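You operate a simulated robot arm through the tools that you are given. There is no shell and no other tool. Be economical: measure what you need, move in short steps, check, and stop when the job is done.

You run a simulated two-armed robot. Do the job below in one go: nothing can be reset, and whatever is moved stays where it is left.

TASK
Fetch the cast on teal board and set it on the shelf four of the green rack. Take the lid off the plain clear jar and lay it down on the top of the grey table. Switch the black switch of the long rest on. Take the block with gold top and put it on the top of bench with grey top. Put the wood block with white ends on the shelf under bench with blue rail away on the top of bench with grey top. Take the iron weight on the middle of the cork mat and put it away on the right end of the dark bench. Put the jar with black lid on the glass pane tinted grey. Open the cover of blue booklet. Any order will do. Set down upright: iron weight, jar with black lid.

Only the result counts: the job must be done as asked and must still hold three seconds after the hand-in. Knocking over, shifting, dropping, spilling or breaking anything else fails it. A push-on lid holds only when it is set on centred and level and pressed home; a screw cap is set on level and turned clockwise until tight.

THE ROBOT
Two 7-joint arms with two-finger grippers on one trunk, on a base that drives. Base frame: it is fixed to the floor where the robot stands at the start and does not move with it; the origin is under the middle of the robot, x ahead of it, y to its left, z up; the surface under the hand at the start is at about z = 0.95. Readings come in m, degrees, newtons and seconds.
The left shoulder is at the start at [0.05, 0.191, 1.117], the right one opposite. With the tool pointing down near the work surface each hand reaches from about 0.1 to 0.74 m from the robot's upright axis, wherever it stands, measured 20 degrees to its own side. Places, roughly: black switch of the long rest [1.4, -0.2, 0.9]; block with gold top (6x6x4 cm) [-1.3, 0.7, 0.5]; cast on teal board (5x5x3 cm) [0.5, 0, 1]; cover of blue booklet [-2.2, -4, 0.9]; glass pane tinted grey (16x12x1 cm) [0.6, 3.1, 0.9]; iron weight (9x6x9 cm) [0.2, -4.1, 0.8]; jar with black lid [1.5, 5.75, 1.25]; plain clear jar (8x8x8 cm) [0.4, 3.9, 0.9]; right end of the dark bench (44x20 cm) [-2.64, 1.5, 0.88]; shelf four of the green rack (94x23 cm) [-1.34, -4.42, 1.28]; top of bench with grey top [-2.3, 3.7, 0.9]; wood block with white ends (10x6x5 cm) [-2.3, -4, 0.4]. Payload 2.69 kg a hand.
The TCP of each hand is the grasp point between the finger pads, 0.02 m short of the fingertips. In the tool frame z runs along the fingers and y along their closing line. The gripper opens to 0.1 m. The gripper's body begins 0.063 m behind the TCP.
Orientation is that of the tool frame in the base frame, as a unit quaternion [w, x, y, z]. With the fingers straight down and closing along the base's y, the tool's x points along the base's -x, its y along +y and its z along -z.

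THE INTERFACE
- The arms move only by the tool arm_command. It takes "left_increments", "right_increments" or both (then of equal length, played together; a hand with none holds still); each is a list of rows, each a list of 7 numbers: the shift along the tool's x, y, z in cm, then the turn, a rotation vector about the tool's x, y, z in degrees, then the gripper command, from -1 (shut) to 1 (fully open), values between in proportion. In form: [[tx, ty, tz, ax, ay, az, gripper], ...]. A call has 1 to 10 rows; each row shifts and turns the commanded pose from where the row before left it, along the tool's axes as they then stand. A row lasts 0.2 s, in which the tool goes at most 0.05 m and 8.6 degrees; a call with a longer step from one row to the next is refused whole, and so is a gripper value outside its range. A pose out of reach is approached as far as the arm can. The call stops where the force on the tool passes 40 N (or 10 N more than at its start, if that is more) or the arm is blocked; 0.2 s more then pass. Each finger travels about 0.153 m/s and halts on what it meets, pressing with about 28 N; the grip force reading is that of the motor and also rises with nothing between the fingers. The clock runs only during rows and for 0.2 s after the last one: add rows that do not move to give the fingers time. It gives the time, the measured TCP pose, the force on the tool (base axes), the opening and the grip force at its end, in the units of the frame above (readings bear some noise), with the torque about the TCP (base axes, N m) and any sound that the robot's microphone picked up, and new pictures: "show" is both (left out), scene, wrist or none (wrist: the cameras of the hands that moved).
- Cameras (640 x 400 px; columns grow to the right, rows downward): "scene" is now at [0.1343, 0.0054, 1.3171]; the picture's right is [0.04, -1.00, 0.00], its down [-0.27, -0.01, -0.96] and it looks along [0.96, 0.04, -0.27] (base axes); focal length 258 px, centre (320, 200). "left" rides on the left gripper at [0.07, 0.019, -0.099] in its tool frame; the picture's right is [-0.26, 0.97, 0.00], its down [-0.75, -0.20, -0.63] and it looks along [-0.61, -0.16, 0.78] (tool axes); focal length 230 px, centre (320, 200). "right" rides on the right gripper at [0.07, -0.019, -0.099] in its tool frame; the picture's right is [0.26, 0.97, 0.00], its down [-0.75, 0.20, -0.63] and it looks along [-0.61, 0.16, 0.78] (tool axes); focal length 230 px, centre (320, 200). There is no depth. A picture from a camera that has moved, and an enlarged one, comes with that camera's place and axes in the base frame and with its lens.
- raise_lower(by): slides the trunk up (or, below 0, down) by that many m; the arms and the scene camera ride with it, the base frame stays. It gives what a move gives, with no picture.
- base_move(legs): drives the robot by 1 to 6 legs, each [ahead, left, turn to the left] in m, m and degrees, along the robot's own axes; the way and the turn of a leg run together, so that a leg with both is an arc; at most 1.5 m and 180 degrees a leg. The arms and the cameras ride along, it lands a little off, and it stops where it bumps. It gives what a move gives, and a new picture of the scene camera.
- head_to(pan, tilt): turns the head with the scene camera to pan (to the left, within 80 degrees either way) and tilt (down, from -29 to 69), counted from straight ahead of the robot. It gives what a move gives, and a new picture of the scene camera.
- inspect(camera, box): a new picture of the part [left, top, right, bottom] of that camera's present view, enlarged. No time passes.
- hand_in(): hands the job in; it is judged then, once.

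Go step by step. Nothing tells you exact positions but the pictures and the camera data: compare them with the known pose of the tool, close in by small moves and look again before you grip or let go. The budget is 196 turns and 260 pictures, counting those below and the enlarged ones. Unless the task says otherwise, let go and move clear before handing in, and close with one line.

The tools are called after ">>>" by a JSON object that holds its "fn" and its "kwargs". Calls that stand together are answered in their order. arm_command: Moves the arms, as the interface text tells. Its arguments: {"type":"object","properties":{"left_increments":{"type":"array"},"right_increments":{"type":"array"},"show":{"type":"string","enum":["both","scene","wrist","none"]}},"required":[]} The other tools are called the same way: raise_lower (by) slides the trunk up or down; base_move (legs) drives the base; head_to (pan, tilt) turns the head that bears the scene camera; inspect (camera, box) takes an enlarged picture of a part of a camera's view; hand_in () hands the job in.

At the start:

```text
time_s: 0.0
left_tool_pos: [0.4238, 0.2519, 1.2106]
left_orientation: [0.0, -0.001, 1.0, 0.0]
left_force: [0.6, 0.4, -0.1]
left_wrist_torque: [0.0, 0.02, 0.02]
left_opening: 0.1
left_grip_force: 0.1
right_tool_pos: [0.3568, -0.1185, 1.2532]
right_orientation: [0.0, 0.0, 1.0, -0.001]
right_force: [-0.2, 0.5, -0.3]
right_wrist_torque: [-0.02, 0.0, 0.0]
right_opening: 0.1001
right_grip_force: 0.1
trunk travel left (down, up): [-0.175, 0.148]
robot x, y, heading: [0.0005, -0.0014, 0.3]
head pan, tilt: [2.4, 15.4]
```

scene: 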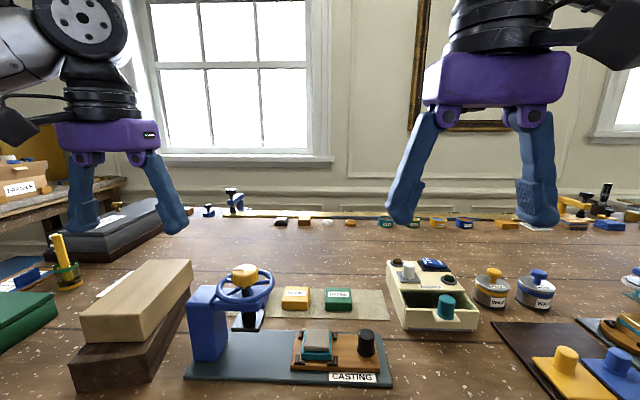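
right: 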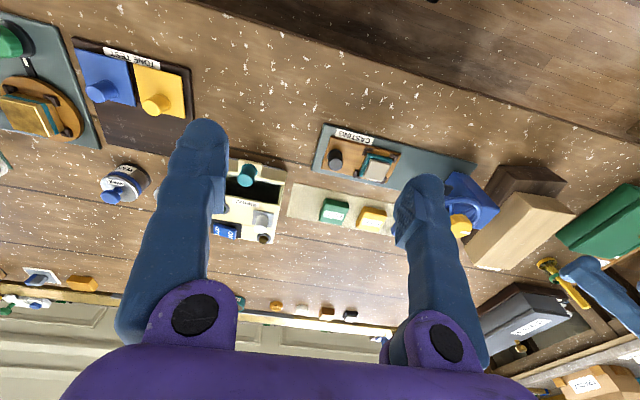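
left: 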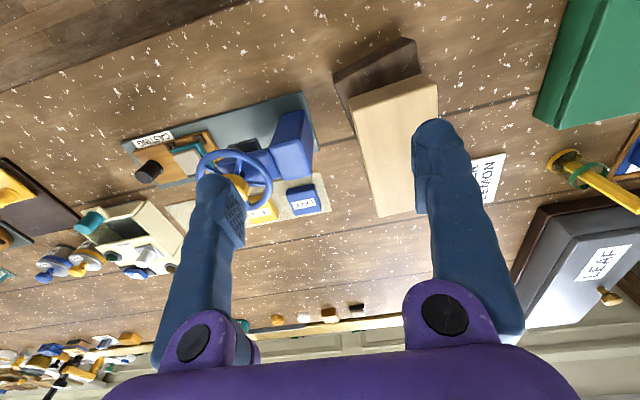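

I see the teal board with the cast (grey/teal on an orange holder, "CASTING") ahead. I'll look closer at it and at the far rest with the black switch.

>>> {"fn": "inspect", "kwargs": {"camera": "scene", "box": [180, 250, 420, 400]}}

>>> {"fn": "inspect", "kwargs": {"camera": "scene", "box": [180, 180, 500, 260]}}

>>> {"fn": "inspect", "kwargs": {"camera": "right", "box": [270, 100, 490, 240]}}

```text
2.67 times, centred on (300, 325) of scene
camera zoom: at [0.1343, 0.0054, 1.3171], right [0.04, -1.0, 0.0], down [-0.27, -0.01, -0.96], along [0.96, 0.04, -0.27], focal length 689 px, centre (373, -133)
```

zoom: 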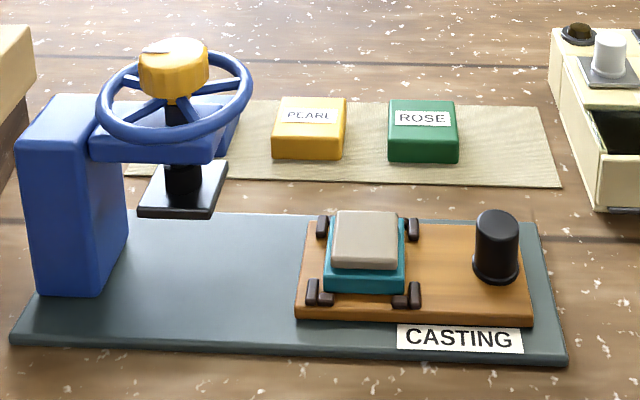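

```text
2.00 times, centred on (340, 220) of scene
camera zoom: at [0.1343, 0.0054, 1.3171], right [0.04, -1.0, 0.0], down [-0.27, -0.01, -0.96], along [0.96, 0.04, -0.27], focal length 517 px, centre (280, 160)
```

zoom: 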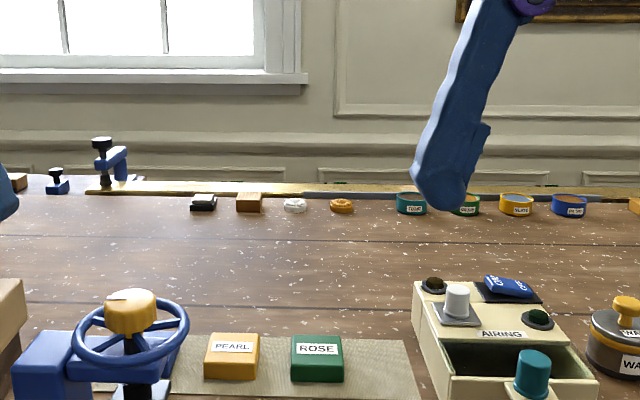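

```text
2.86 times, centred on (380, 170) of right
camera zoom: at [0.2878, -0.1363, 1.3517], right [-0.26, 0.97, 0.0], down [0.75, 0.2, 0.63], along [0.61, 0.16, -0.78], focal length 657 px, centre (149, 286)
```

zoom: 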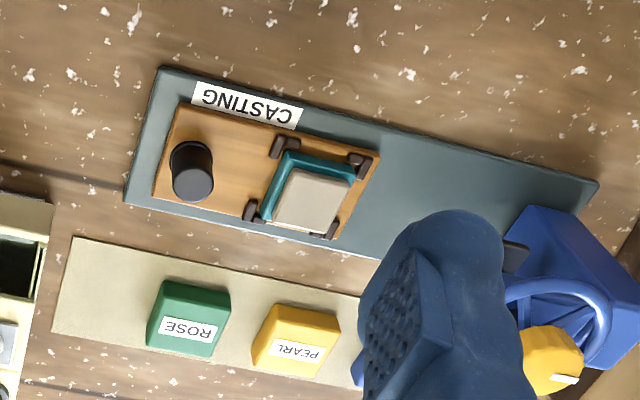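

The cast sits at about (0.475, 0.022), top at z≈0.985, with corner clips around it. Before picking, I'll look around for the rooms' layout.

>>> {"fn": "head_to", "kwargs": {"pan": 70, "tilt": 15}}

>>> {"fn": "head_to", "kwargs": {"pan": -60, "tilt": 15}}

>>> {"fn": "head_to", "kwargs": {"pan": -8, "tilt": 8}}

>>> {"fn": "inspect", "kwargs": {"camera": "scene", "box": [220, 160, 540, 300]}}

```text
time_s: 1.4
left_tool_pos: [0.424, 0.252, 1.2107]
left_orientation: [-0.001, 0.0, 1.0, 0.0]
left_force: [-0.8, 0.4, -0.7]
left_wrist_torque: [-0.02, -0.01, 0.01]
left_opening: 0.0998
left_grip_force: 0.0
right_tool_pos: [0.3585, -0.1177, 1.2522]
right_orientation: [0.0, 0.001, 1.0, 0.0]
right_force: [0.2, 0.5, 1.1]
right_wrist_torque: [0.01, 0.0, 0.01]
right_opening: 0.0997
right_grip_force: 0.2
trunk travel left (down, up): [-0.175, 0.148]
robot x, y, heading: [-0.0027, 0.002, 0.1]
head pan, tilt: [70.0, 15.0]
camera scene: at [0.073, 0.0892, 1.3177], right [0.94, -0.34, 0.0], down [-0.09, -0.24, -0.97], along [0.33, 0.91, -0.26], focal length 258 px, centre (320, 200)
```

scene: 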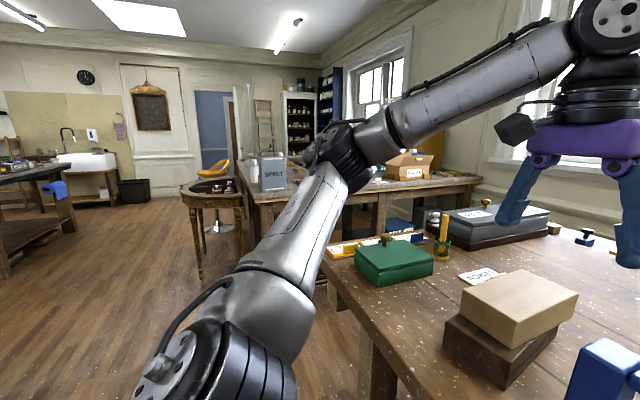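

```text
time_s: 3.5
left_tool_pos: [0.425, 0.2515, 1.2114]
left_orientation: [-0.001, -0.001, 1.0, 0.0]
left_force: [0.8, 0.0, 0.3]
left_wrist_torque: [0.05, 0.02, 0.01]
left_opening: 0.1001
left_grip_force: 0.1
right_tool_pos: [0.3578, -0.118, 1.2525]
right_orientation: [0.0, 0.0, 1.0, 0.0]
right_force: [0.6, 0.1, 0.8]
right_wrist_torque: [-0.04, -0.01, -0.01]
right_opening: 0.1001
right_grip_force: 0.1
trunk travel left (down, up): [-0.175, 0.148]
robot x, y, heading: [0.0034, -0.0009, -0.3]
head pan, tilt: [-60.0, 15.0]
camera scene: at [0.0878, -0.0794, 1.3177], right [-0.87, -0.5, 0.0], down [-0.13, 0.22, -0.97], along [0.48, -0.84, -0.26], focal length 258 px, centre (320, 200)
```

scene: 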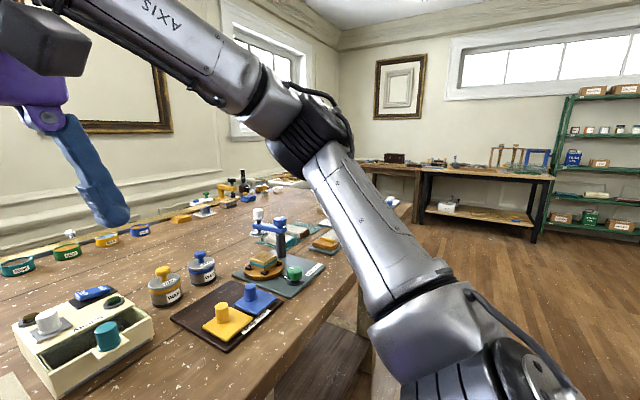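

```text
time_s: 4.7
left_tool_pos: [0.4256, 0.2532, 1.2101]
left_orientation: [0.0, 0.0, 1.0, 0.0]
left_force: [-0.1, 0.3, 0.1]
left_wrist_torque: [0.05, -0.01, -0.03]
left_opening: 0.1
left_grip_force: 0.0
right_tool_pos: [0.3571, -0.1184, 1.2533]
right_orientation: [0.0, 0.0, 1.0, 0.001]
right_force: [0.7, 0.5, 0.9]
right_wrist_torque: [0.03, -0.02, -0.03]
right_opening: 0.1001
right_grip_force: 0.0
trunk travel left (down, up): [-0.175, 0.148]
robot x, y, heading: [0.0002, 0.003, 0.1]
head pan, tilt: [-8.0, 8.0]
camera scene: at [0.1327, -0.0115, 1.3291], right [-0.14, -0.99, 0.0], down [-0.14, 0.02, -0.99], along [0.98, -0.14, -0.14], focal length 258 px, centre (320, 200)
```

scene: 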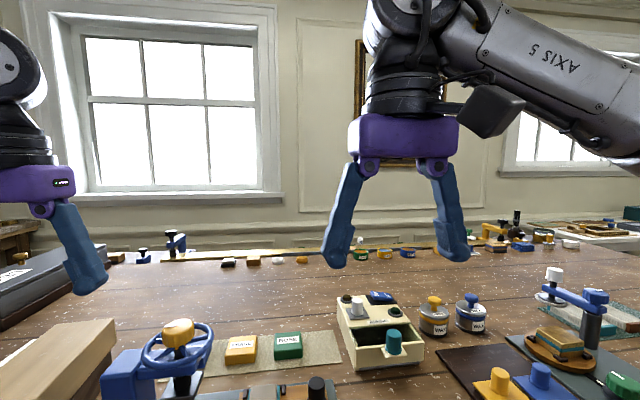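

```text
2.00 times, centred on (380, 230) of scene
camera zoom: at [0.1327, -0.0115, 1.3291], right [-0.14, -0.99, 0.0], down [-0.14, 0.02, -0.99], along [0.98, -0.14, -0.14], focal length 517 px, centre (200, 140)
```

zoom: 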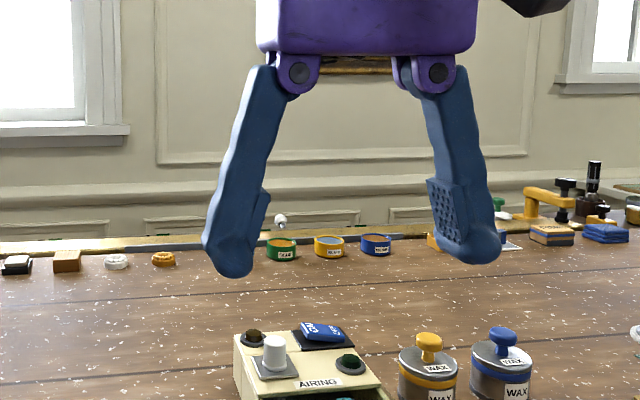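

The cast is straight ahead and the switch lies on a far strip. I'll bring the right hand above the cast, and look from there.

>>> {"fn": "arm_command", "kwargs": {"right_increments": [[-2.0, 2.6, 1.5, 0, 0, 0, 0.6], [-2.0, 2.6, 1.5, 0, 0, 0, 0.6], [-2.0, 2.6, 1.5, 0, 0, 0, 0.6], [-2.0, 2.6, 1.5, 0, 0, 0, 0.6], [-2.0, 2.6, 1.5, 0, 0, 0, 0.6]], "show": "wrist"}}

>>> {"fn": "inspect", "kwargs": {"camera": "right", "box": [160, 60, 480, 260]}}

```text
time_s: 5.9
left_tool_pos: [0.4255, 0.2526, 1.2099]
left_orientation: [-0.002, -0.001, 1.0, -0.001]
left_force: [0.1, -0.1, -0.1]
left_wrist_torque: [-0.01, 0.03, -0.02]
left_opening: 0.0998
left_grip_force: 0.0
right_tool_pos: [0.4586, 0.0139, 1.1769]
right_orientation: [0.001, 0.001, 1.0, 0.0]
right_force: [-0.6, 0.3, 0.2]
right_wrist_torque: [0.01, 0.02, 0.01]
right_opening: 0.0802
right_grip_force: 0.0
trunk travel left (down, up): [-0.175, 0.148]
robot x, y, heading: [-0.0008, -0.001, 0.2]
head pan, tilt: [-8.0, 8.0]
camera right: at [0.3888, -0.004, 1.2761], right [-0.26, 0.97, 0.0], down [0.75, 0.2, 0.63], along [0.61, 0.16, -0.78], focal length 230 px, centre (320, 200)
```

right: 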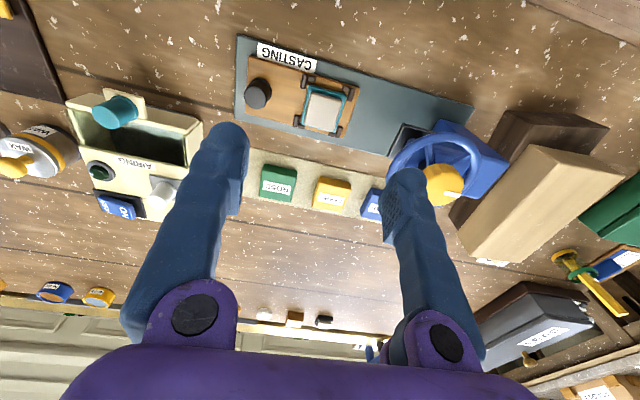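

```text
2.00 times, centred on (320, 160) of right
camera zoom: at [0.3888, -0.004, 1.2761], right [-0.26, 0.97, 0.0], down [0.75, 0.2, 0.63], along [0.61, 0.16, -0.78], focal length 460 px, centre (320, 280)
```

zoom: 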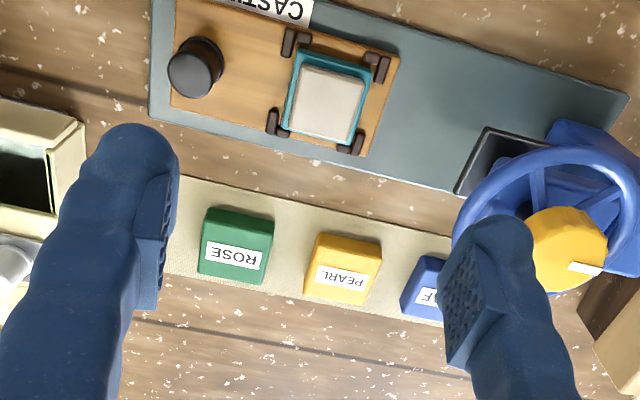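

The cast centre is at about (0.479, 0.0245). I'll descend over it with opening 7 cm, staying clear of the wheel.

>>> {"fn": "arm_command", "kwargs": {"right_increments": [[-2.0, 1.0, 2, 0, 0, 0, 0.4], [0, 0, 4.5, 0, 0, 0, 0.4], [0, 0, 4.5, 0, 0, 0, 0.4]], "show": "both"}}

>>> {"fn": "inspect", "kwargs": {"camera": "right", "box": [160, 0, 480, 200]}}

```text
time_s: 6.7
left_tool_pos: [0.4259, 0.2525, 1.2107]
left_orientation: [0.0, -0.001, 1.0, 0.001]
left_force: [-0.2, -1.3, -0.4]
left_wrist_torque: [0.0, 0.0, 0.01]
left_opening: 0.1
left_grip_force: 0.0
right_tool_pos: [0.4782, 0.0231, 1.0665]
right_orientation: [0.0, -0.001, 1.0, 0.0]
right_force: [0.8, -0.4, 0.6]
right_wrist_torque: [-0.01, 0.0, -0.02]
right_opening: 0.0699
right_grip_force: 0.1
trunk travel left (down, up): [-0.175, 0.148]
robot x, y, heading: [-0.0019, 0.0016, -0.1]
head pan, tilt: [-8.0, 8.0]
camera scene: at [0.1333, -0.0113, 1.329], right [-0.14, -0.99, 0.0], down [-0.14, 0.02, -0.99], along [0.98, -0.14, -0.14], focal length 258 px, centre (320, 200)
camera right: at [0.4085, 0.006, 1.1663], right [-0.26, 0.97, 0.0], down [0.75, 0.2, 0.63], along [0.61, 0.16, -0.78], focal length 230 px, centre (320, 200)
```

scene: 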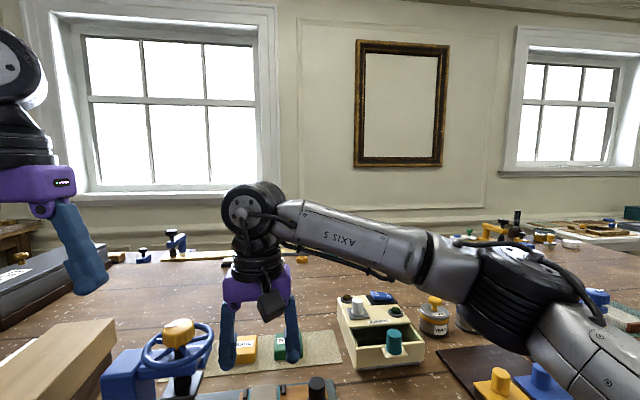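
right: 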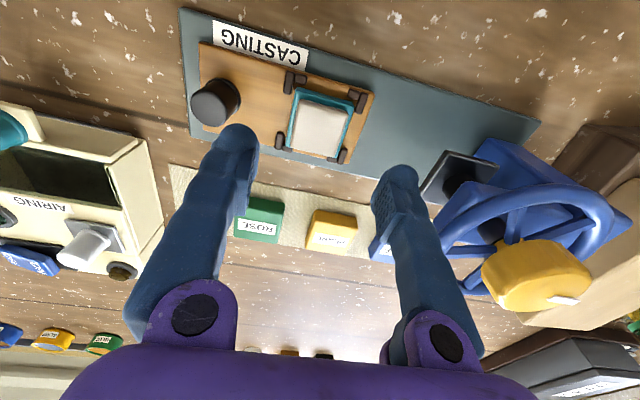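

```text
2.00 times, centred on (320, 100) of right
camera zoom: at [0.4085, 0.006, 1.1663], right [-0.26, 0.97, 0.0], down [0.75, 0.2, 0.63], along [0.61, 0.16, -0.78], focal length 460 px, centre (320, 400)
```

zoom: 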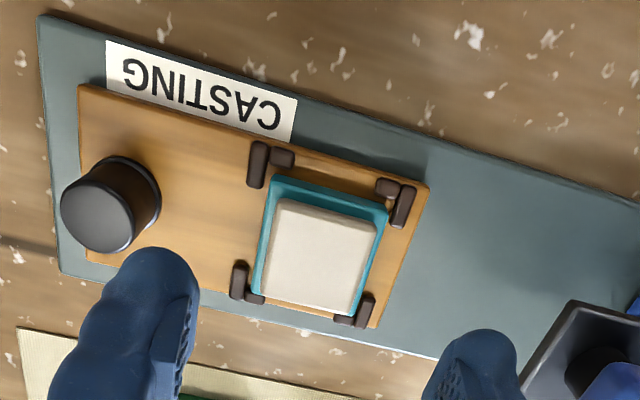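

Well aligned. I'll descend to z≈0.987 and close.

>>> {"fn": "arm_command", "kwargs": {"right_increments": [[0.2, 0, 4, 0, 0, 0, 0.4], [0, 0, 3.0, 0, 0, 0, 0.4], [0, 0, 0.9, 0, 0, 0, 0.4], [0, 0, 0, 0, 0, 0, -1], [0, 0, 0, 0, 0, 0, -1]], "show": "wrist"}}

```text
time_s: 7.9
left_tool_pos: [0.4261, 0.2523, 1.2106]
left_orientation: [-0.001, 0.0, 1.0, 0.0]
left_force: [0.4, -0.8, -0.2]
left_wrist_torque: [-0.04, 0.01, 0.01]
left_opening: 0.1002
left_grip_force: 0.1
right_tool_pos: [0.4774, 0.0228, 0.9901]
right_orientation: [0.002, 0.001, 1.0, 0.001]
right_force: [12.0, -1.0, 11.7]
right_wrist_torque: [-0.18, -0.27, 0.15]
right_opening: 0.0465
right_grip_force: 28.2
trunk travel left (down, up): [-0.175, 0.148]
robot x, y, heading: [-0.0029, -0.0001, 0.1]
head pan, tilt: [-8.0, 8.0]
camera right: at [0.4073, 0.0044, 1.0882], right [-0.26, 0.97, 0.0], down [0.75, 0.2, 0.63], along [0.61, 0.16, -0.77], focal length 230 px, centre (320, 200)
```

right: 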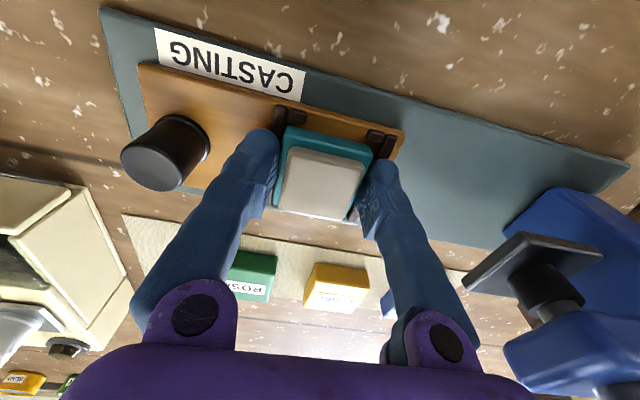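

It is gripped (4.65 cm), with some contact force. I'll lift gently.

>>> {"fn": "arm_command", "kwargs": {"right_increments": [[0, 0, -0.5, 0, 0, 0, -1], [0, 0, -1, 0, 0, 0, -1], [0, 0, -2, 0, 0, 0, -1], [0, 0, -3, 0, 0, 0, -1], [0, 0, -4.5, 0, 0, 0, -1]], "show": "both"}}

```text
time_s: 9.1
left_tool_pos: [0.4233, 0.2528, 1.2102]
left_orientation: [-0.001, -0.001, 1.0, 0.0]
left_force: [-0.9, 0.1, 0.3]
left_wrist_torque: [0.03, -0.01, -0.02]
left_opening: 0.0999
left_grip_force: 0.1
right_tool_pos: [0.4758, 0.0204, 1.0993]
right_orientation: [-0.001, 0.0, 1.0, 0.0]
right_force: [0.5, 0.1, 0.5]
right_wrist_torque: [0.0, 0.01, 0.04]
right_opening: 0.0466
right_grip_force: 28.5
trunk travel left (down, up): [-0.175, 0.148]
robot x, y, heading: [0.0012, -0.0024, 0.0]
head pan, tilt: [-8.0, 8.0]
camera scene: at [0.1322, -0.0112, 1.3291], right [-0.14, -0.99, 0.0], down [-0.14, 0.02, -0.99], along [0.98, -0.14, -0.14], focal length 258 px, centre (320, 200)
camera right: at [0.4063, 0.0027, 1.1978], right [-0.26, 0.97, 0.0], down [0.75, 0.2, 0.63], along [0.61, 0.16, -0.78], focal length 230 px, centre (320, 200)
```

scene: 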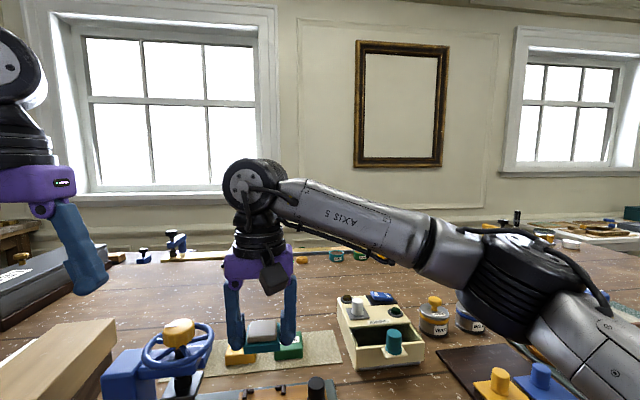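
right: 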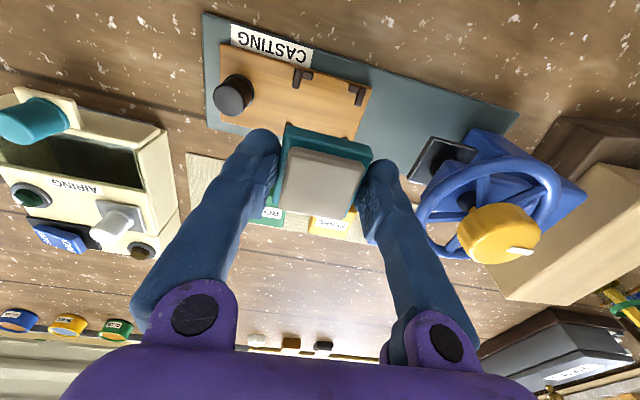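

The cast is in hand. I'll lift and retract it, raise the trunk and look at the far strip for the black switch.

>>> {"fn": "arm_command", "kwargs": {"right_increments": [[2, -2.5, -3, 0, 0, 0, -1], [2, -2.5, -3, 0, 0, 0, -1], [2, -2.5, -3, 0, 0, 0, -1], [2, -2.5, -3, 0, 0, 0, -1], [2, -2.5, -3, 0, 0, 0, -1]], "show": "none"}}

>>> {"fn": "raise_lower", "kwargs": {"by": 0.14}}

>>> {"fn": "head_to", "kwargs": {"pan": 2, "tilt": 25}}

>>> {"fn": "inspect", "kwargs": {"camera": "scene", "box": [200, 110, 460, 210]}}

```text
time_s: 10.3
left_tool_pos: [0.4232, 0.2515, 1.2114]
left_orientation: [0.0, -0.001, 1.0, 0.0]
left_force: [1.0, 0.1, -0.3]
left_wrist_torque: [0.0, -0.03, 0.01]
left_opening: 0.1001
left_grip_force: 0.1
right_tool_pos: [0.3739, -0.1048, 1.2502]
right_orientation: [0.0, 0.0, 1.0, 0.0]
right_force: [-0.9, -0.3, -0.4]
right_wrist_torque: [0.02, -0.03, 0.01]
right_opening: 0.047
right_grip_force: 28.4
trunk travel left (down, up): [-0.175, 0.148]
robot x, y, heading: [-0.0025, 0.002, -0.0]
head pan, tilt: [-8.0, 8.0]
```

```text
time_s: 12.0
left_tool_pos: [0.4248, 0.2524, 1.3505]
left_orientation: [0.0, -0.001, 1.0, 0.0]
left_force: [0.4, -0.2, -0.1]
left_wrist_torque: [0.02, -0.01, -0.01]
left_opening: 0.0997
left_grip_force: 0.0
right_tool_pos: [0.3763, -0.1023, 1.3892]
right_orientation: [0.0, 0.0, 1.0, 0.0]
right_force: [-0.1, 0.1, 0.1]
right_wrist_torque: [0.01, -0.01, 0.0]
right_opening: 0.0467
right_grip_force: 28.5
trunk travel left (down, up): [-0.315, 0.008]
robot x, y, heading: [-0.0007, 0.0001, 0.1]
head pan, tilt: [-8.0, 8.0]
```

```text
time_s: 12.8
left_tool_pos: [0.4244, 0.2517, 1.3516]
left_orientation: [-0.002, -0.001, 1.0, 0.0]
left_force: [-0.3, 0.1, -0.1]
left_wrist_torque: [0.01, -0.01, 0.02]
left_opening: 0.0999
left_grip_force: 0.0
right_tool_pos: [0.3751, -0.1035, 1.3898]
right_orientation: [0.0, 0.0, 1.0, 0.0]
right_force: [-0.1, 0.1, -0.4]
right_wrist_torque: [0.0, 0.03, 0.01]
right_opening: 0.0466
right_grip_force: 28.1
trunk travel left (down, up): [-0.315, 0.008]
robot x, y, heading: [-0.0006, -0.0012, -0.0]
head pan, tilt: [2.0, 25.0]
camera scene: at [0.133, 0.0047, 1.4415], right [0.03, -1.0, 0.0], down [-0.42, -0.01, -0.91], along [0.91, 0.03, -0.42], focal length 258 px, centre (320, 200)
```

scene: 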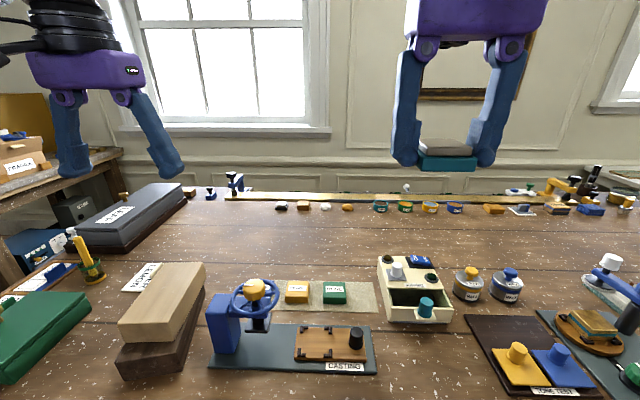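

```text
2.46 times, centred on (330, 160) of scene
camera zoom: at [0.133, 0.0047, 1.4415], right [0.03, -1.0, 0.0], down [-0.42, -0.01, -0.91], along [0.91, 0.03, -0.42], focal length 636 px, centre (295, 298)
```

zoom: 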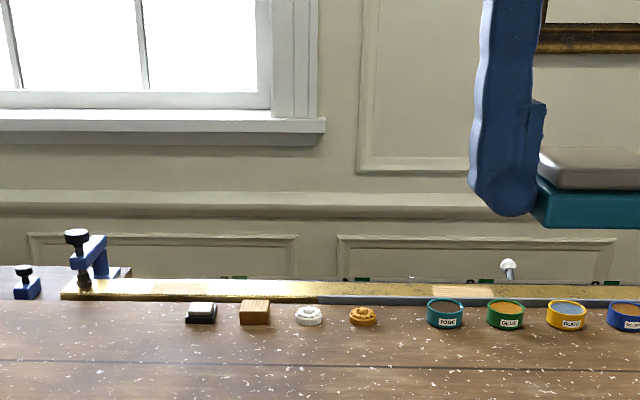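

The far beam hides a lower "long rest" behind the table. I'll look left and right from this height to find a way round.

>>> {"fn": "head_to", "kwargs": {"pan": 45, "tilt": 15}}

>>> {"fn": "head_to", "kwargs": {"pan": -45, "tilt": 15}}

>>> {"fn": "inspect", "kwargs": {"camera": "scene", "box": [0, 100, 320, 300]}}

```text
time_s: 13.9
left_tool_pos: [0.4255, 0.2518, 1.3511]
left_orientation: [-0.002, -0.001, 1.0, 0.0]
left_force: [0.4, 0.3, -0.5]
left_wrist_torque: [-0.03, -0.02, 0.02]
left_opening: 0.0998
left_grip_force: 0.0
right_tool_pos: [0.3751, -0.1039, 1.3891]
right_orientation: [0.0, 0.0, 1.0, 0.0]
right_force: [0.5, -0.7, 0.6]
right_wrist_torque: [-0.03, -0.02, -0.03]
right_opening: 0.0469
right_grip_force: 28.1
trunk travel left (down, up): [-0.315, 0.008]
robot x, y, heading: [-0.0002, -0.0019, -0.0]
head pan, tilt: [45.0, 15.0]
camera scene: at [0.1072, 0.0675, 1.4577], right [0.71, -0.71, 0.0], down [-0.18, -0.18, -0.97], along [0.68, 0.68, -0.26], focal length 258 px, centre (320, 200)
```

scene: 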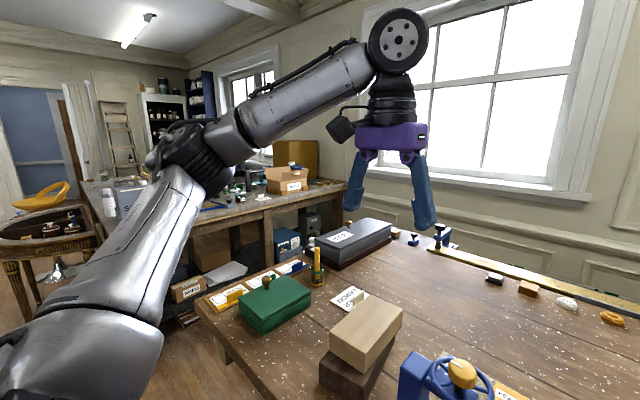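

```text
time_s: 15.5
left_tool_pos: [0.4247, 0.2513, 1.3514]
left_orientation: [-0.001, -0.002, 1.0, 0.0]
left_force: [-0.3, 0.4, -0.4]
left_wrist_torque: [-0.02, -0.04, 0.0]
left_opening: 0.1002
left_grip_force: 0.0
right_tool_pos: [0.375, -0.1026, 1.39]
right_orientation: [0.0, 0.0, 1.0, 0.0]
right_force: [-0.6, -0.1, -0.5]
right_wrist_torque: [0.02, 0.01, -0.01]
right_opening: 0.047
right_grip_force: 28.1
trunk travel left (down, up): [-0.315, 0.008]
robot x, y, heading: [-0.0002, 0.0, -0.1]
head pan, tilt: [-45.0, 15.0]
camera scene: at [0.1071, -0.0645, 1.4577], right [-0.71, -0.71, 0.0], down [-0.18, 0.18, -0.97], along [0.68, -0.68, -0.26], focal length 258 px, centre (320, 200)
```

scene: 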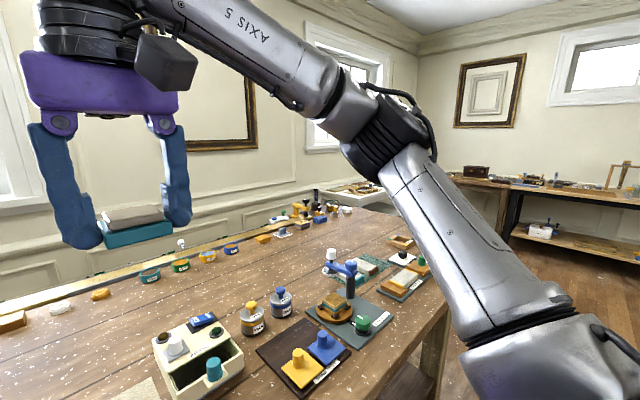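

```text
2.00 times, centred on (160, 200) of scene
camera zoom: at [0.1071, -0.0645, 1.4577], right [-0.71, -0.71, 0.0], down [-0.18, 0.18, -0.97], along [0.68, -0.68, -0.26], focal length 517 px, centre (640, 200)
```

zoom: 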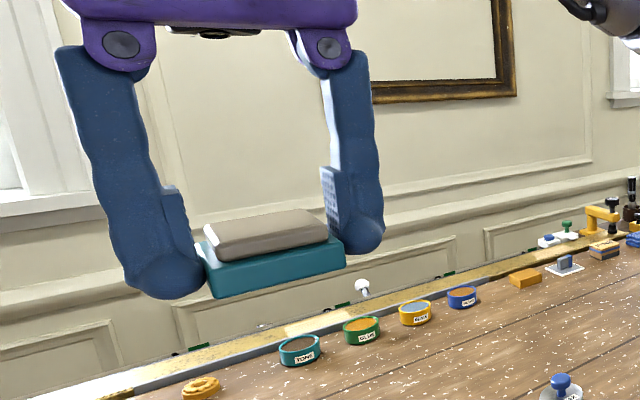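

The table's right end looks open. I'll back off and strafe right past the table's end to look behind it.

>>> {"fn": "base_move", "kwargs": {"legs": [[-0.3, 0, 0], [0, -1.4, 0], [0, -0.5, 0]]}}

>>> {"fn": "head_to", "kwargs": {"pan": 25, "tilt": 20}}

```text
time_s: 34.2
left_tool_pos: [0.1276, -1.6654, 1.351]
left_orientation: [0.0, 0.0, 1.0, 0.0]
left_force: [-0.5, -0.2, 0.3]
left_wrist_torque: [0.0, 0.0, -0.03]
left_opening: 0.1003
left_grip_force: 0.1
right_tool_pos: [0.0768, -2.02, 1.3891]
right_orientation: [0.0, 0.0, 1.0, 0.001]
right_force: [-0.2, 0.6, -1.0]
right_wrist_torque: [0.01, -0.01, 0.01]
right_opening: 0.0465
right_grip_force: 27.8
trunk travel left (down, up): [-0.315, 0.008]
robot x, y, heading: [-0.2965, -1.9147, -0.2]
head pan, tilt: [-45.0, 15.0]
camera scene: at [-0.1916, -1.9804, 1.4577], right [-0.71, -0.71, 0.0], down [-0.18, 0.18, -0.97], along [0.68, -0.68, -0.26], focal length 258 px, centre (320, 200)
```

scene: 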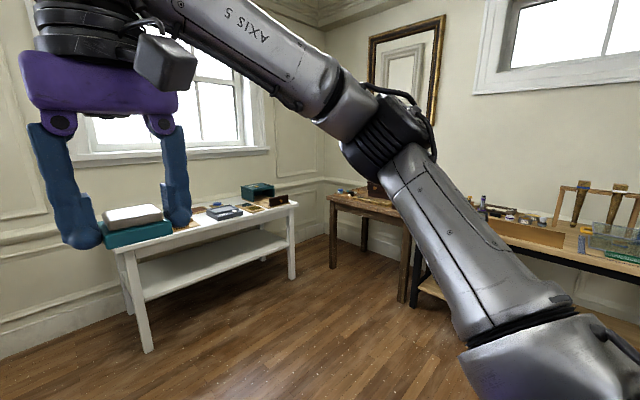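

```text
time_s: 35.6
left_tool_pos: [0.1267, -1.6636, 1.3504]
left_orientation: [-0.001, 0.001, 1.0, 0.0]
left_force: [-0.3, -0.4, 0.4]
left_wrist_torque: [-0.01, 0.0, 0.01]
left_opening: 0.0998
left_grip_force: 0.0
right_tool_pos: [0.0774, -2.0192, 1.3883]
right_orientation: [0.0, 0.002, 1.0, 0.0]
right_force: [0.5, -0.2, -0.9]
right_wrist_torque: [-0.01, 0.02, 0.01]
right_opening: 0.0467
right_grip_force: 27.6
trunk travel left (down, up): [-0.315, 0.008]
robot x, y, heading: [-0.2947, -1.9173, -0.2]
head pan, tilt: [25.0, 20.0]
camera scene: at [-0.1729, -1.8751, 1.4495], right [0.42, -0.91, 0.0], down [-0.31, -0.14, -0.94], along [0.85, 0.39, -0.34], focal length 258 px, centre (320, 200)
```

scene: 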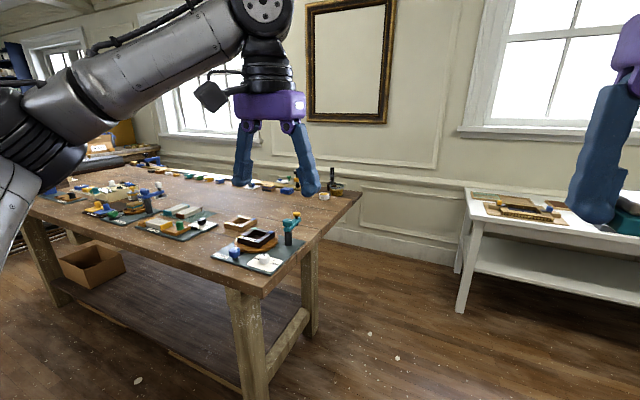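

There is a ~1.2 m aisle between the table and the wall (x≈2.47). I'll turn about here, then back through the gap at the table's end.

>>> {"fn": "base_move", "kwargs": {"legs": [[0, 0, 180]]}}

```text
time_s: 43.4
left_tool_pos: [-0.7223, -2.1697, 1.3515]
left_orientation: [-0.001, 1.0, 0.004, 0.001]
left_force: [0.6, 0.3, -0.4]
left_wrist_torque: [0.05, -0.01, 0.03]
left_opening: 0.1
left_grip_force: 0.0
right_tool_pos: [-0.6738, -1.8144, 1.3894]
right_orientation: [0.0, 1.0, 0.002, 0.0]
right_force: [-1.0, -0.3, -1.5]
right_wrist_torque: [-0.01, -0.01, 0.01]
right_opening: 0.0467
right_grip_force: 27.9
trunk travel left (down, up): [-0.315, 0.008]
robot x, y, heading: [-0.297, -1.9144, -179.7]
head pan, tilt: [25.0, 20.0]
camera scene: at [-0.4218, -1.9539, 1.4495], right [-0.43, 0.9, 0.0], down [0.31, 0.15, -0.94], along [-0.85, -0.4, -0.34], focal length 258 px, centre (320, 200)
```

scene: 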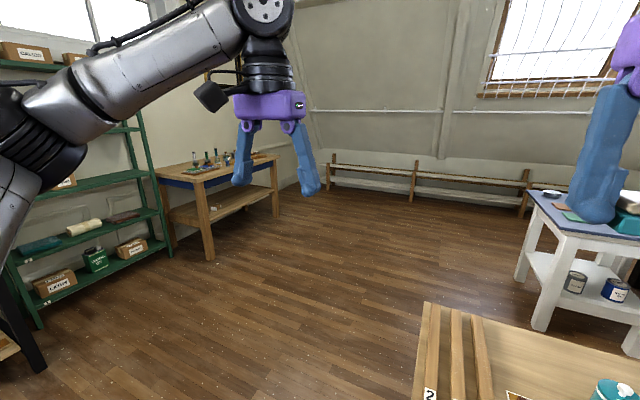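

The rear area is free. Now back through the gap, then strafe along the aisle.

>>> {"fn": "base_move", "kwargs": {"legs": [[-0.5, -0.1, -0.3], [-1.5, 0, 0], [-0.25, 0, 0]]}}

```text
time_s: 52.1
left_tool_pos: [1.0895, -2.0528, 1.3524]
left_orientation: [0.001, 1.0, -0.009, 0.0]
left_force: [0.3, -0.4, 0.1]
left_wrist_torque: [-0.04, 0.04, 0.03]
left_opening: 0.0999
left_grip_force: 0.0
right_tool_pos: [1.1486, -1.6978, 1.3895]
right_orientation: [0.001, 1.0, -0.008, -0.002]
right_force: [0.2, 0.4, -0.5]
right_wrist_torque: [-0.01, 0.05, 0.0]
right_opening: 0.0467
right_grip_force: 28.1
trunk travel left (down, up): [-0.315, 0.008]
robot x, y, heading: [1.5172, -1.8093, 178.7]
head pan, tilt: [25.0, 20.0]
stopped in leg 2: the robot was blocked; the commanded pose is now the measured one
camera scene: at [1.3966, -1.8431, 1.45], right [-0.4, 0.91, 0.0], down [0.31, 0.14, -0.94], along [-0.86, -0.38, -0.34], focal length 258 px, centre (320, 200)
```

scene: 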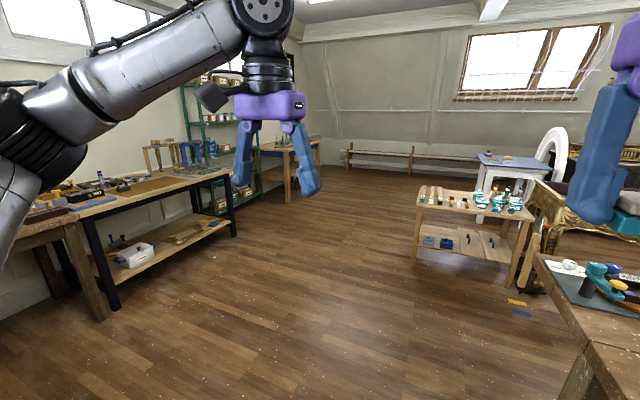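

Something blocked me at x≈1.52. I'll look to my right side to judge the gap.

>>> {"fn": "head_to", "kwargs": {"pan": -80, "tilt": 40}}

>>> {"fn": "head_to", "kwargs": {"pan": 80, "tilt": 40}}

```text
time_s: 53.9
left_tool_pos: [1.0882, -2.053, 1.3495]
left_orientation: [0.0, 1.0, -0.008, 0.001]
left_force: [0.2, 0.1, 0.0]
left_wrist_torque: [0.0, 0.03, 0.02]
left_opening: 0.1
left_grip_force: 0.0
right_tool_pos: [1.1442, -1.6986, 1.3889]
right_orientation: [0.0, 1.0, -0.009, -0.001]
right_force: [0.4, -0.8, 0.0]
right_wrist_torque: [-0.01, -0.02, -0.01]
right_opening: 0.0469
right_grip_force: 28.2
trunk travel left (down, up): [-0.315, 0.008]
robot x, y, heading: [1.5164, -1.8086, 178.8]
head pan, tilt: [-80.0, 40.0]
camera scene: at [1.4654, -1.7224, 1.4181], right [0.99, 0.15, 0.0], down [0.1, -0.63, -0.77], along [-0.12, 0.76, -0.64], focal length 258 px, centre (320, 200)
```

scene: 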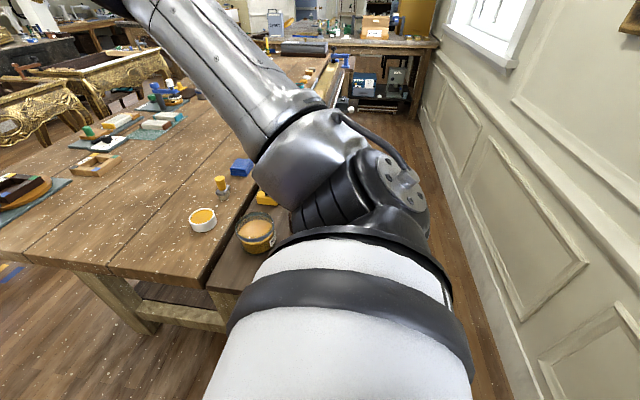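

```text
time_s: 56.4
left_tool_pos: [1.0877, -2.0532, 1.3498]
left_orientation: [-0.001, 1.0, -0.008, 0.002]
left_force: [-0.2, -0.7, 0.5]
left_wrist_torque: [-0.02, 0.0, -0.02]
left_opening: 0.1001
left_grip_force: 0.0
right_tool_pos: [1.1436, -1.6993, 1.3878]
right_orientation: [0.001, 1.0, -0.009, 0.001]
right_force: [0.4, 0.3, -0.6]
right_wrist_torque: [-0.06, -0.01, -0.01]
right_opening: 0.047
right_grip_force: 28.6
trunk travel left (down, up): [-0.315, 0.008]
robot x, y, heading: [1.5182, -1.8058, 178.7]
head pan, tilt: [80.0, 40.0]
camera scene: at [1.4621, -1.8897, 1.4181], right [-0.98, 0.19, 0.0], down [0.12, 0.63, -0.77], along [-0.15, -0.75, -0.64], focal length 258 px, centre (320, 200)
```

scene: 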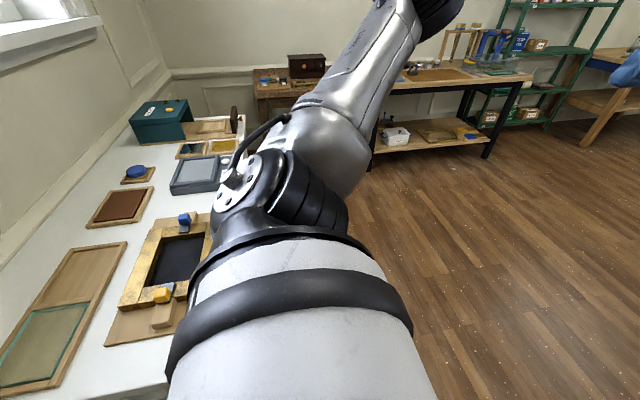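

The white table (x>1.58, y<-2.0) likely blocked my rear-left corner. I'll shift closer to the work table and try again.

>>> {"fn": "base_move", "kwargs": {"legs": [[0.08, 0, 1.3], [0, -0.09, 0], [-0.5, 0, 0]]}}

```text
time_s: 61.0
left_tool_pos: [1.5024, -1.9691, 1.3512]
left_orientation: [0.0, 1.0, 0.002, 0.001]
left_force: [-0.4, -0.9, -0.4]
left_wrist_torque: [-0.01, -0.03, 0.01]
left_opening: 0.0998
left_grip_force: 0.1
right_tool_pos: [1.5517, -1.6144, 1.39]
right_orientation: [0.001, 1.0, 0.002, -0.001]
right_force: [-0.2, -0.3, -0.6]
right_wrist_torque: [0.0, -0.01, 0.0]
right_opening: 0.0466
right_grip_force: 27.7
trunk travel left (down, up): [-0.315, 0.008]
robot x, y, heading: [1.9289, -1.7138, -180.0]
head pan, tilt: [80.0, 40.0]
stopped in leg 3: the robot was blocked; the commanded pose is now the measured one
camera scene: at [1.8728, -1.7985, 1.4182], right [-0.99, 0.17, 0.0], down [0.11, 0.63, -0.77], along [-0.13, -0.75, -0.64], focal length 258 px, centre (320, 200)
```

scene: 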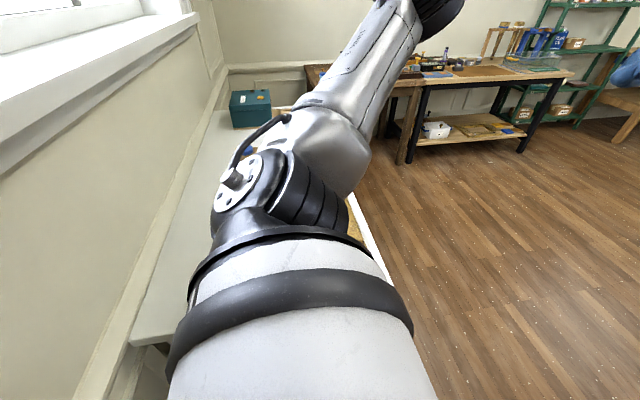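

I'm in the aisle at x≈1.93 with my back near the wall. I'll edge forward slightly and strafe along the aisle.

>>> {"fn": "head_to", "kwargs": {"pan": -60, "tilt": 45}}

>>> {"fn": "base_move", "kwargs": {"legs": [[0.02, 0, 0], [0, -0.9, 0]]}}

```text
time_s: 63.2
left_tool_pos: [1.5022, -1.9707, 1.3501]
left_orientation: [0.0, 1.0, 0.003, 0.001]
left_force: [0.8, 0.5, -0.4]
left_wrist_torque: [-0.02, 0.0, -0.02]
left_opening: 0.1002
left_grip_force: 0.1
right_tool_pos: [1.5517, -1.6149, 1.3896]
right_orientation: [0.0, 1.0, 0.002, 0.0]
right_force: [0.0, -0.6, 0.2]
right_wrist_torque: [-0.02, 0.01, 0.01]
right_opening: 0.0467
right_grip_force: 28.0
trunk travel left (down, up): [-0.315, 0.008]
robot x, y, heading: [1.924, -1.7169, -179.7]
head pan, tilt: [-60.0, 45.0]
camera scene: at [1.8456, -1.6445, 1.4109], right [0.86, 0.5, 0.0], down [0.36, -0.61, -0.71], along [-0.36, 0.61, -0.71], focal length 258 px, centre (320, 200)
```

scene: 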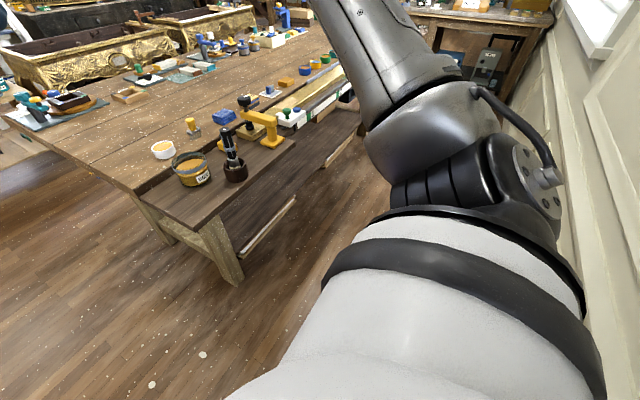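

```text
time_s: 71.8
left_tool_pos: [1.4818, -1.0705, 1.3508]
left_orientation: [0.0, 1.0, -0.003, 0.001]
left_force: [-0.3, -0.7, 0.0]
left_wrist_torque: [0.0, -0.01, 0.01]
left_opening: 0.1003
left_grip_force: 0.0
right_tool_pos: [1.5335, -0.7158, 1.3902]
right_orientation: [0.0, 1.0, -0.003, 0.0]
right_force: [0.2, 0.8, -1.3]
right_wrist_torque: [0.02, 0.01, 0.0]
right_opening: 0.0466
right_grip_force: 27.5
trunk travel left (down, up): [-0.315, 0.008]
robot x, y, heading: [1.9059, -0.8215, 179.7]
head pan, tilt: [-60.0, 45.0]
camera scene: at [1.8293, -0.7489, 1.4109], right [0.87, 0.49, 0.0], down [0.35, -0.62, -0.71], along [-0.35, 0.62, -0.71], focal length 258 px, centre (320, 200)
```

scene: 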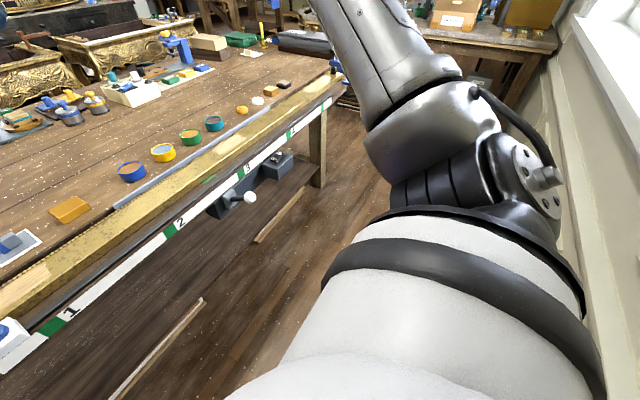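

Here is the long rest with a numbered scale and a grey unit with a white ball lever. I'll move a bit further and zoom in.

>>> {"fn": "base_move", "kwargs": {"legs": [[0, -0.45, 0.3]]}}

>>> {"fn": "head_to", "kwargs": {"pan": -15, "tilt": 55}}

```text
time_s: 76.3
left_tool_pos: [1.4855, -0.6152, 1.3509]
left_orientation: [0.0, 1.0, -0.004, 0.001]
left_force: [0.9, -0.9, -0.4]
left_wrist_torque: [0.01, -0.01, -0.02]
left_opening: 0.1
left_grip_force: 0.1
right_tool_pos: [1.5399, -0.263, 1.3892]
right_orientation: [0.001, 1.0, -0.005, 0.0]
right_force: [-1.2, -0.1, -0.7]
right_wrist_torque: [0.01, 0.0, 0.0]
right_opening: 0.0468
right_grip_force: 28.3
trunk travel left (down, up): [-0.315, 0.008]
robot x, y, heading: [1.9133, -0.3727, 179.2]
head pan, tilt: [-60.0, 45.0]
camera scene: at [1.8343, -0.296, 1.4109], right [0.87, 0.49, 0.0], down [0.35, -0.62, -0.71], along [-0.35, 0.62, -0.71], focal length 258 px, centre (320, 200)
```

scene: 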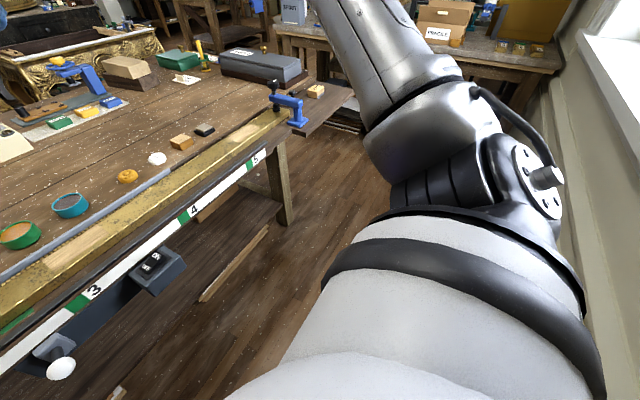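

```text
time_s: 77.4
left_tool_pos: [1.486, -0.6163, 1.351]
left_orientation: [0.0, 1.0, -0.005, 0.001]
left_force: [0.3, -0.3, 0.5]
left_wrist_torque: [-0.01, 0.02, 0.03]
left_opening: 0.0999
left_grip_force: 0.0
right_tool_pos: [1.54, -0.261, 1.3903]
right_orientation: [0.0, 1.0, -0.005, 0.0]
right_force: [-0.9, 0.1, -0.8]
right_wrist_torque: [-0.03, -0.01, 0.03]
right_opening: 0.0466
right_grip_force: 28.5
trunk travel left (down, up): [-0.315, 0.008]
robot x, y, heading: [1.9129, -0.3691, 179.4]
head pan, tilt: [-15.0, 55.0]
camera scene: at [1.8047, -0.3473, 1.3975], right [0.27, 0.96, 0.0], down [0.79, -0.22, -0.57], along [-0.55, 0.16, -0.82], focal length 258 px, centre (320, 200)
```

scene: 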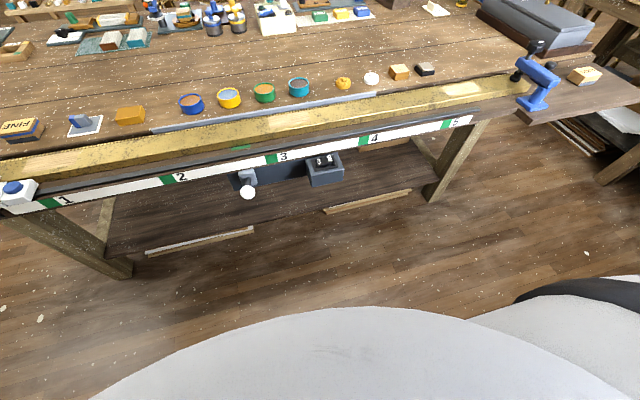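

>>> {"fn": "inspect", "kwargs": {"camera": "scene", "box": [220, 130, 380, 210]}}

>>> {"fn": "inspect", "kwargs": {"camera": "left", "box": [0, 0, 640, 400]}}

```text
4.00 times, centred on (300, 170) of scene
camera zoom: at [1.8047, -0.3473, 1.3975], right [0.27, 0.96, 0.0], down [0.79, -0.22, -0.57], along [-0.55, 0.16, -0.82], focal length 1034 px, centre (400, 320)
```

zoom: 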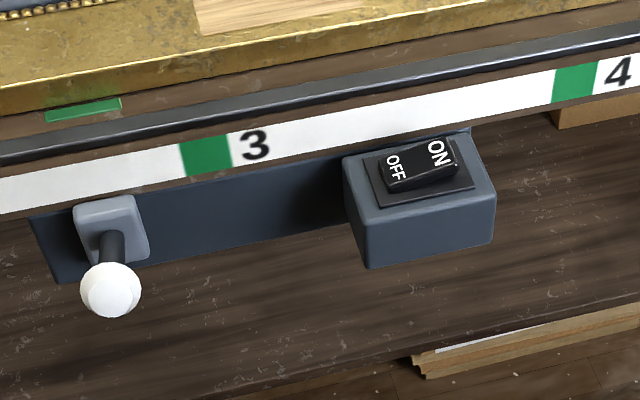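

```text
1.00 times, centred on (320, 200) of left (not enlarged: the box is as wide or as high as the picture)
camera zoom: at [1.5551, -0.6341, 1.4512], right [-0.27, -0.96, 0.0], down [-0.75, 0.21, 0.63], along [-0.61, 0.17, -0.78], focal length 230 px, centre (320, 200)
```

zoom: 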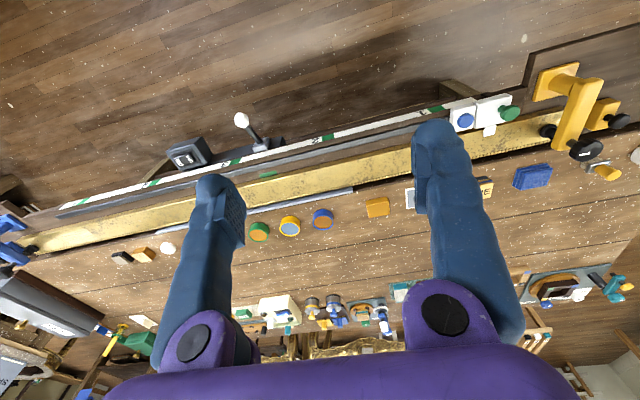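

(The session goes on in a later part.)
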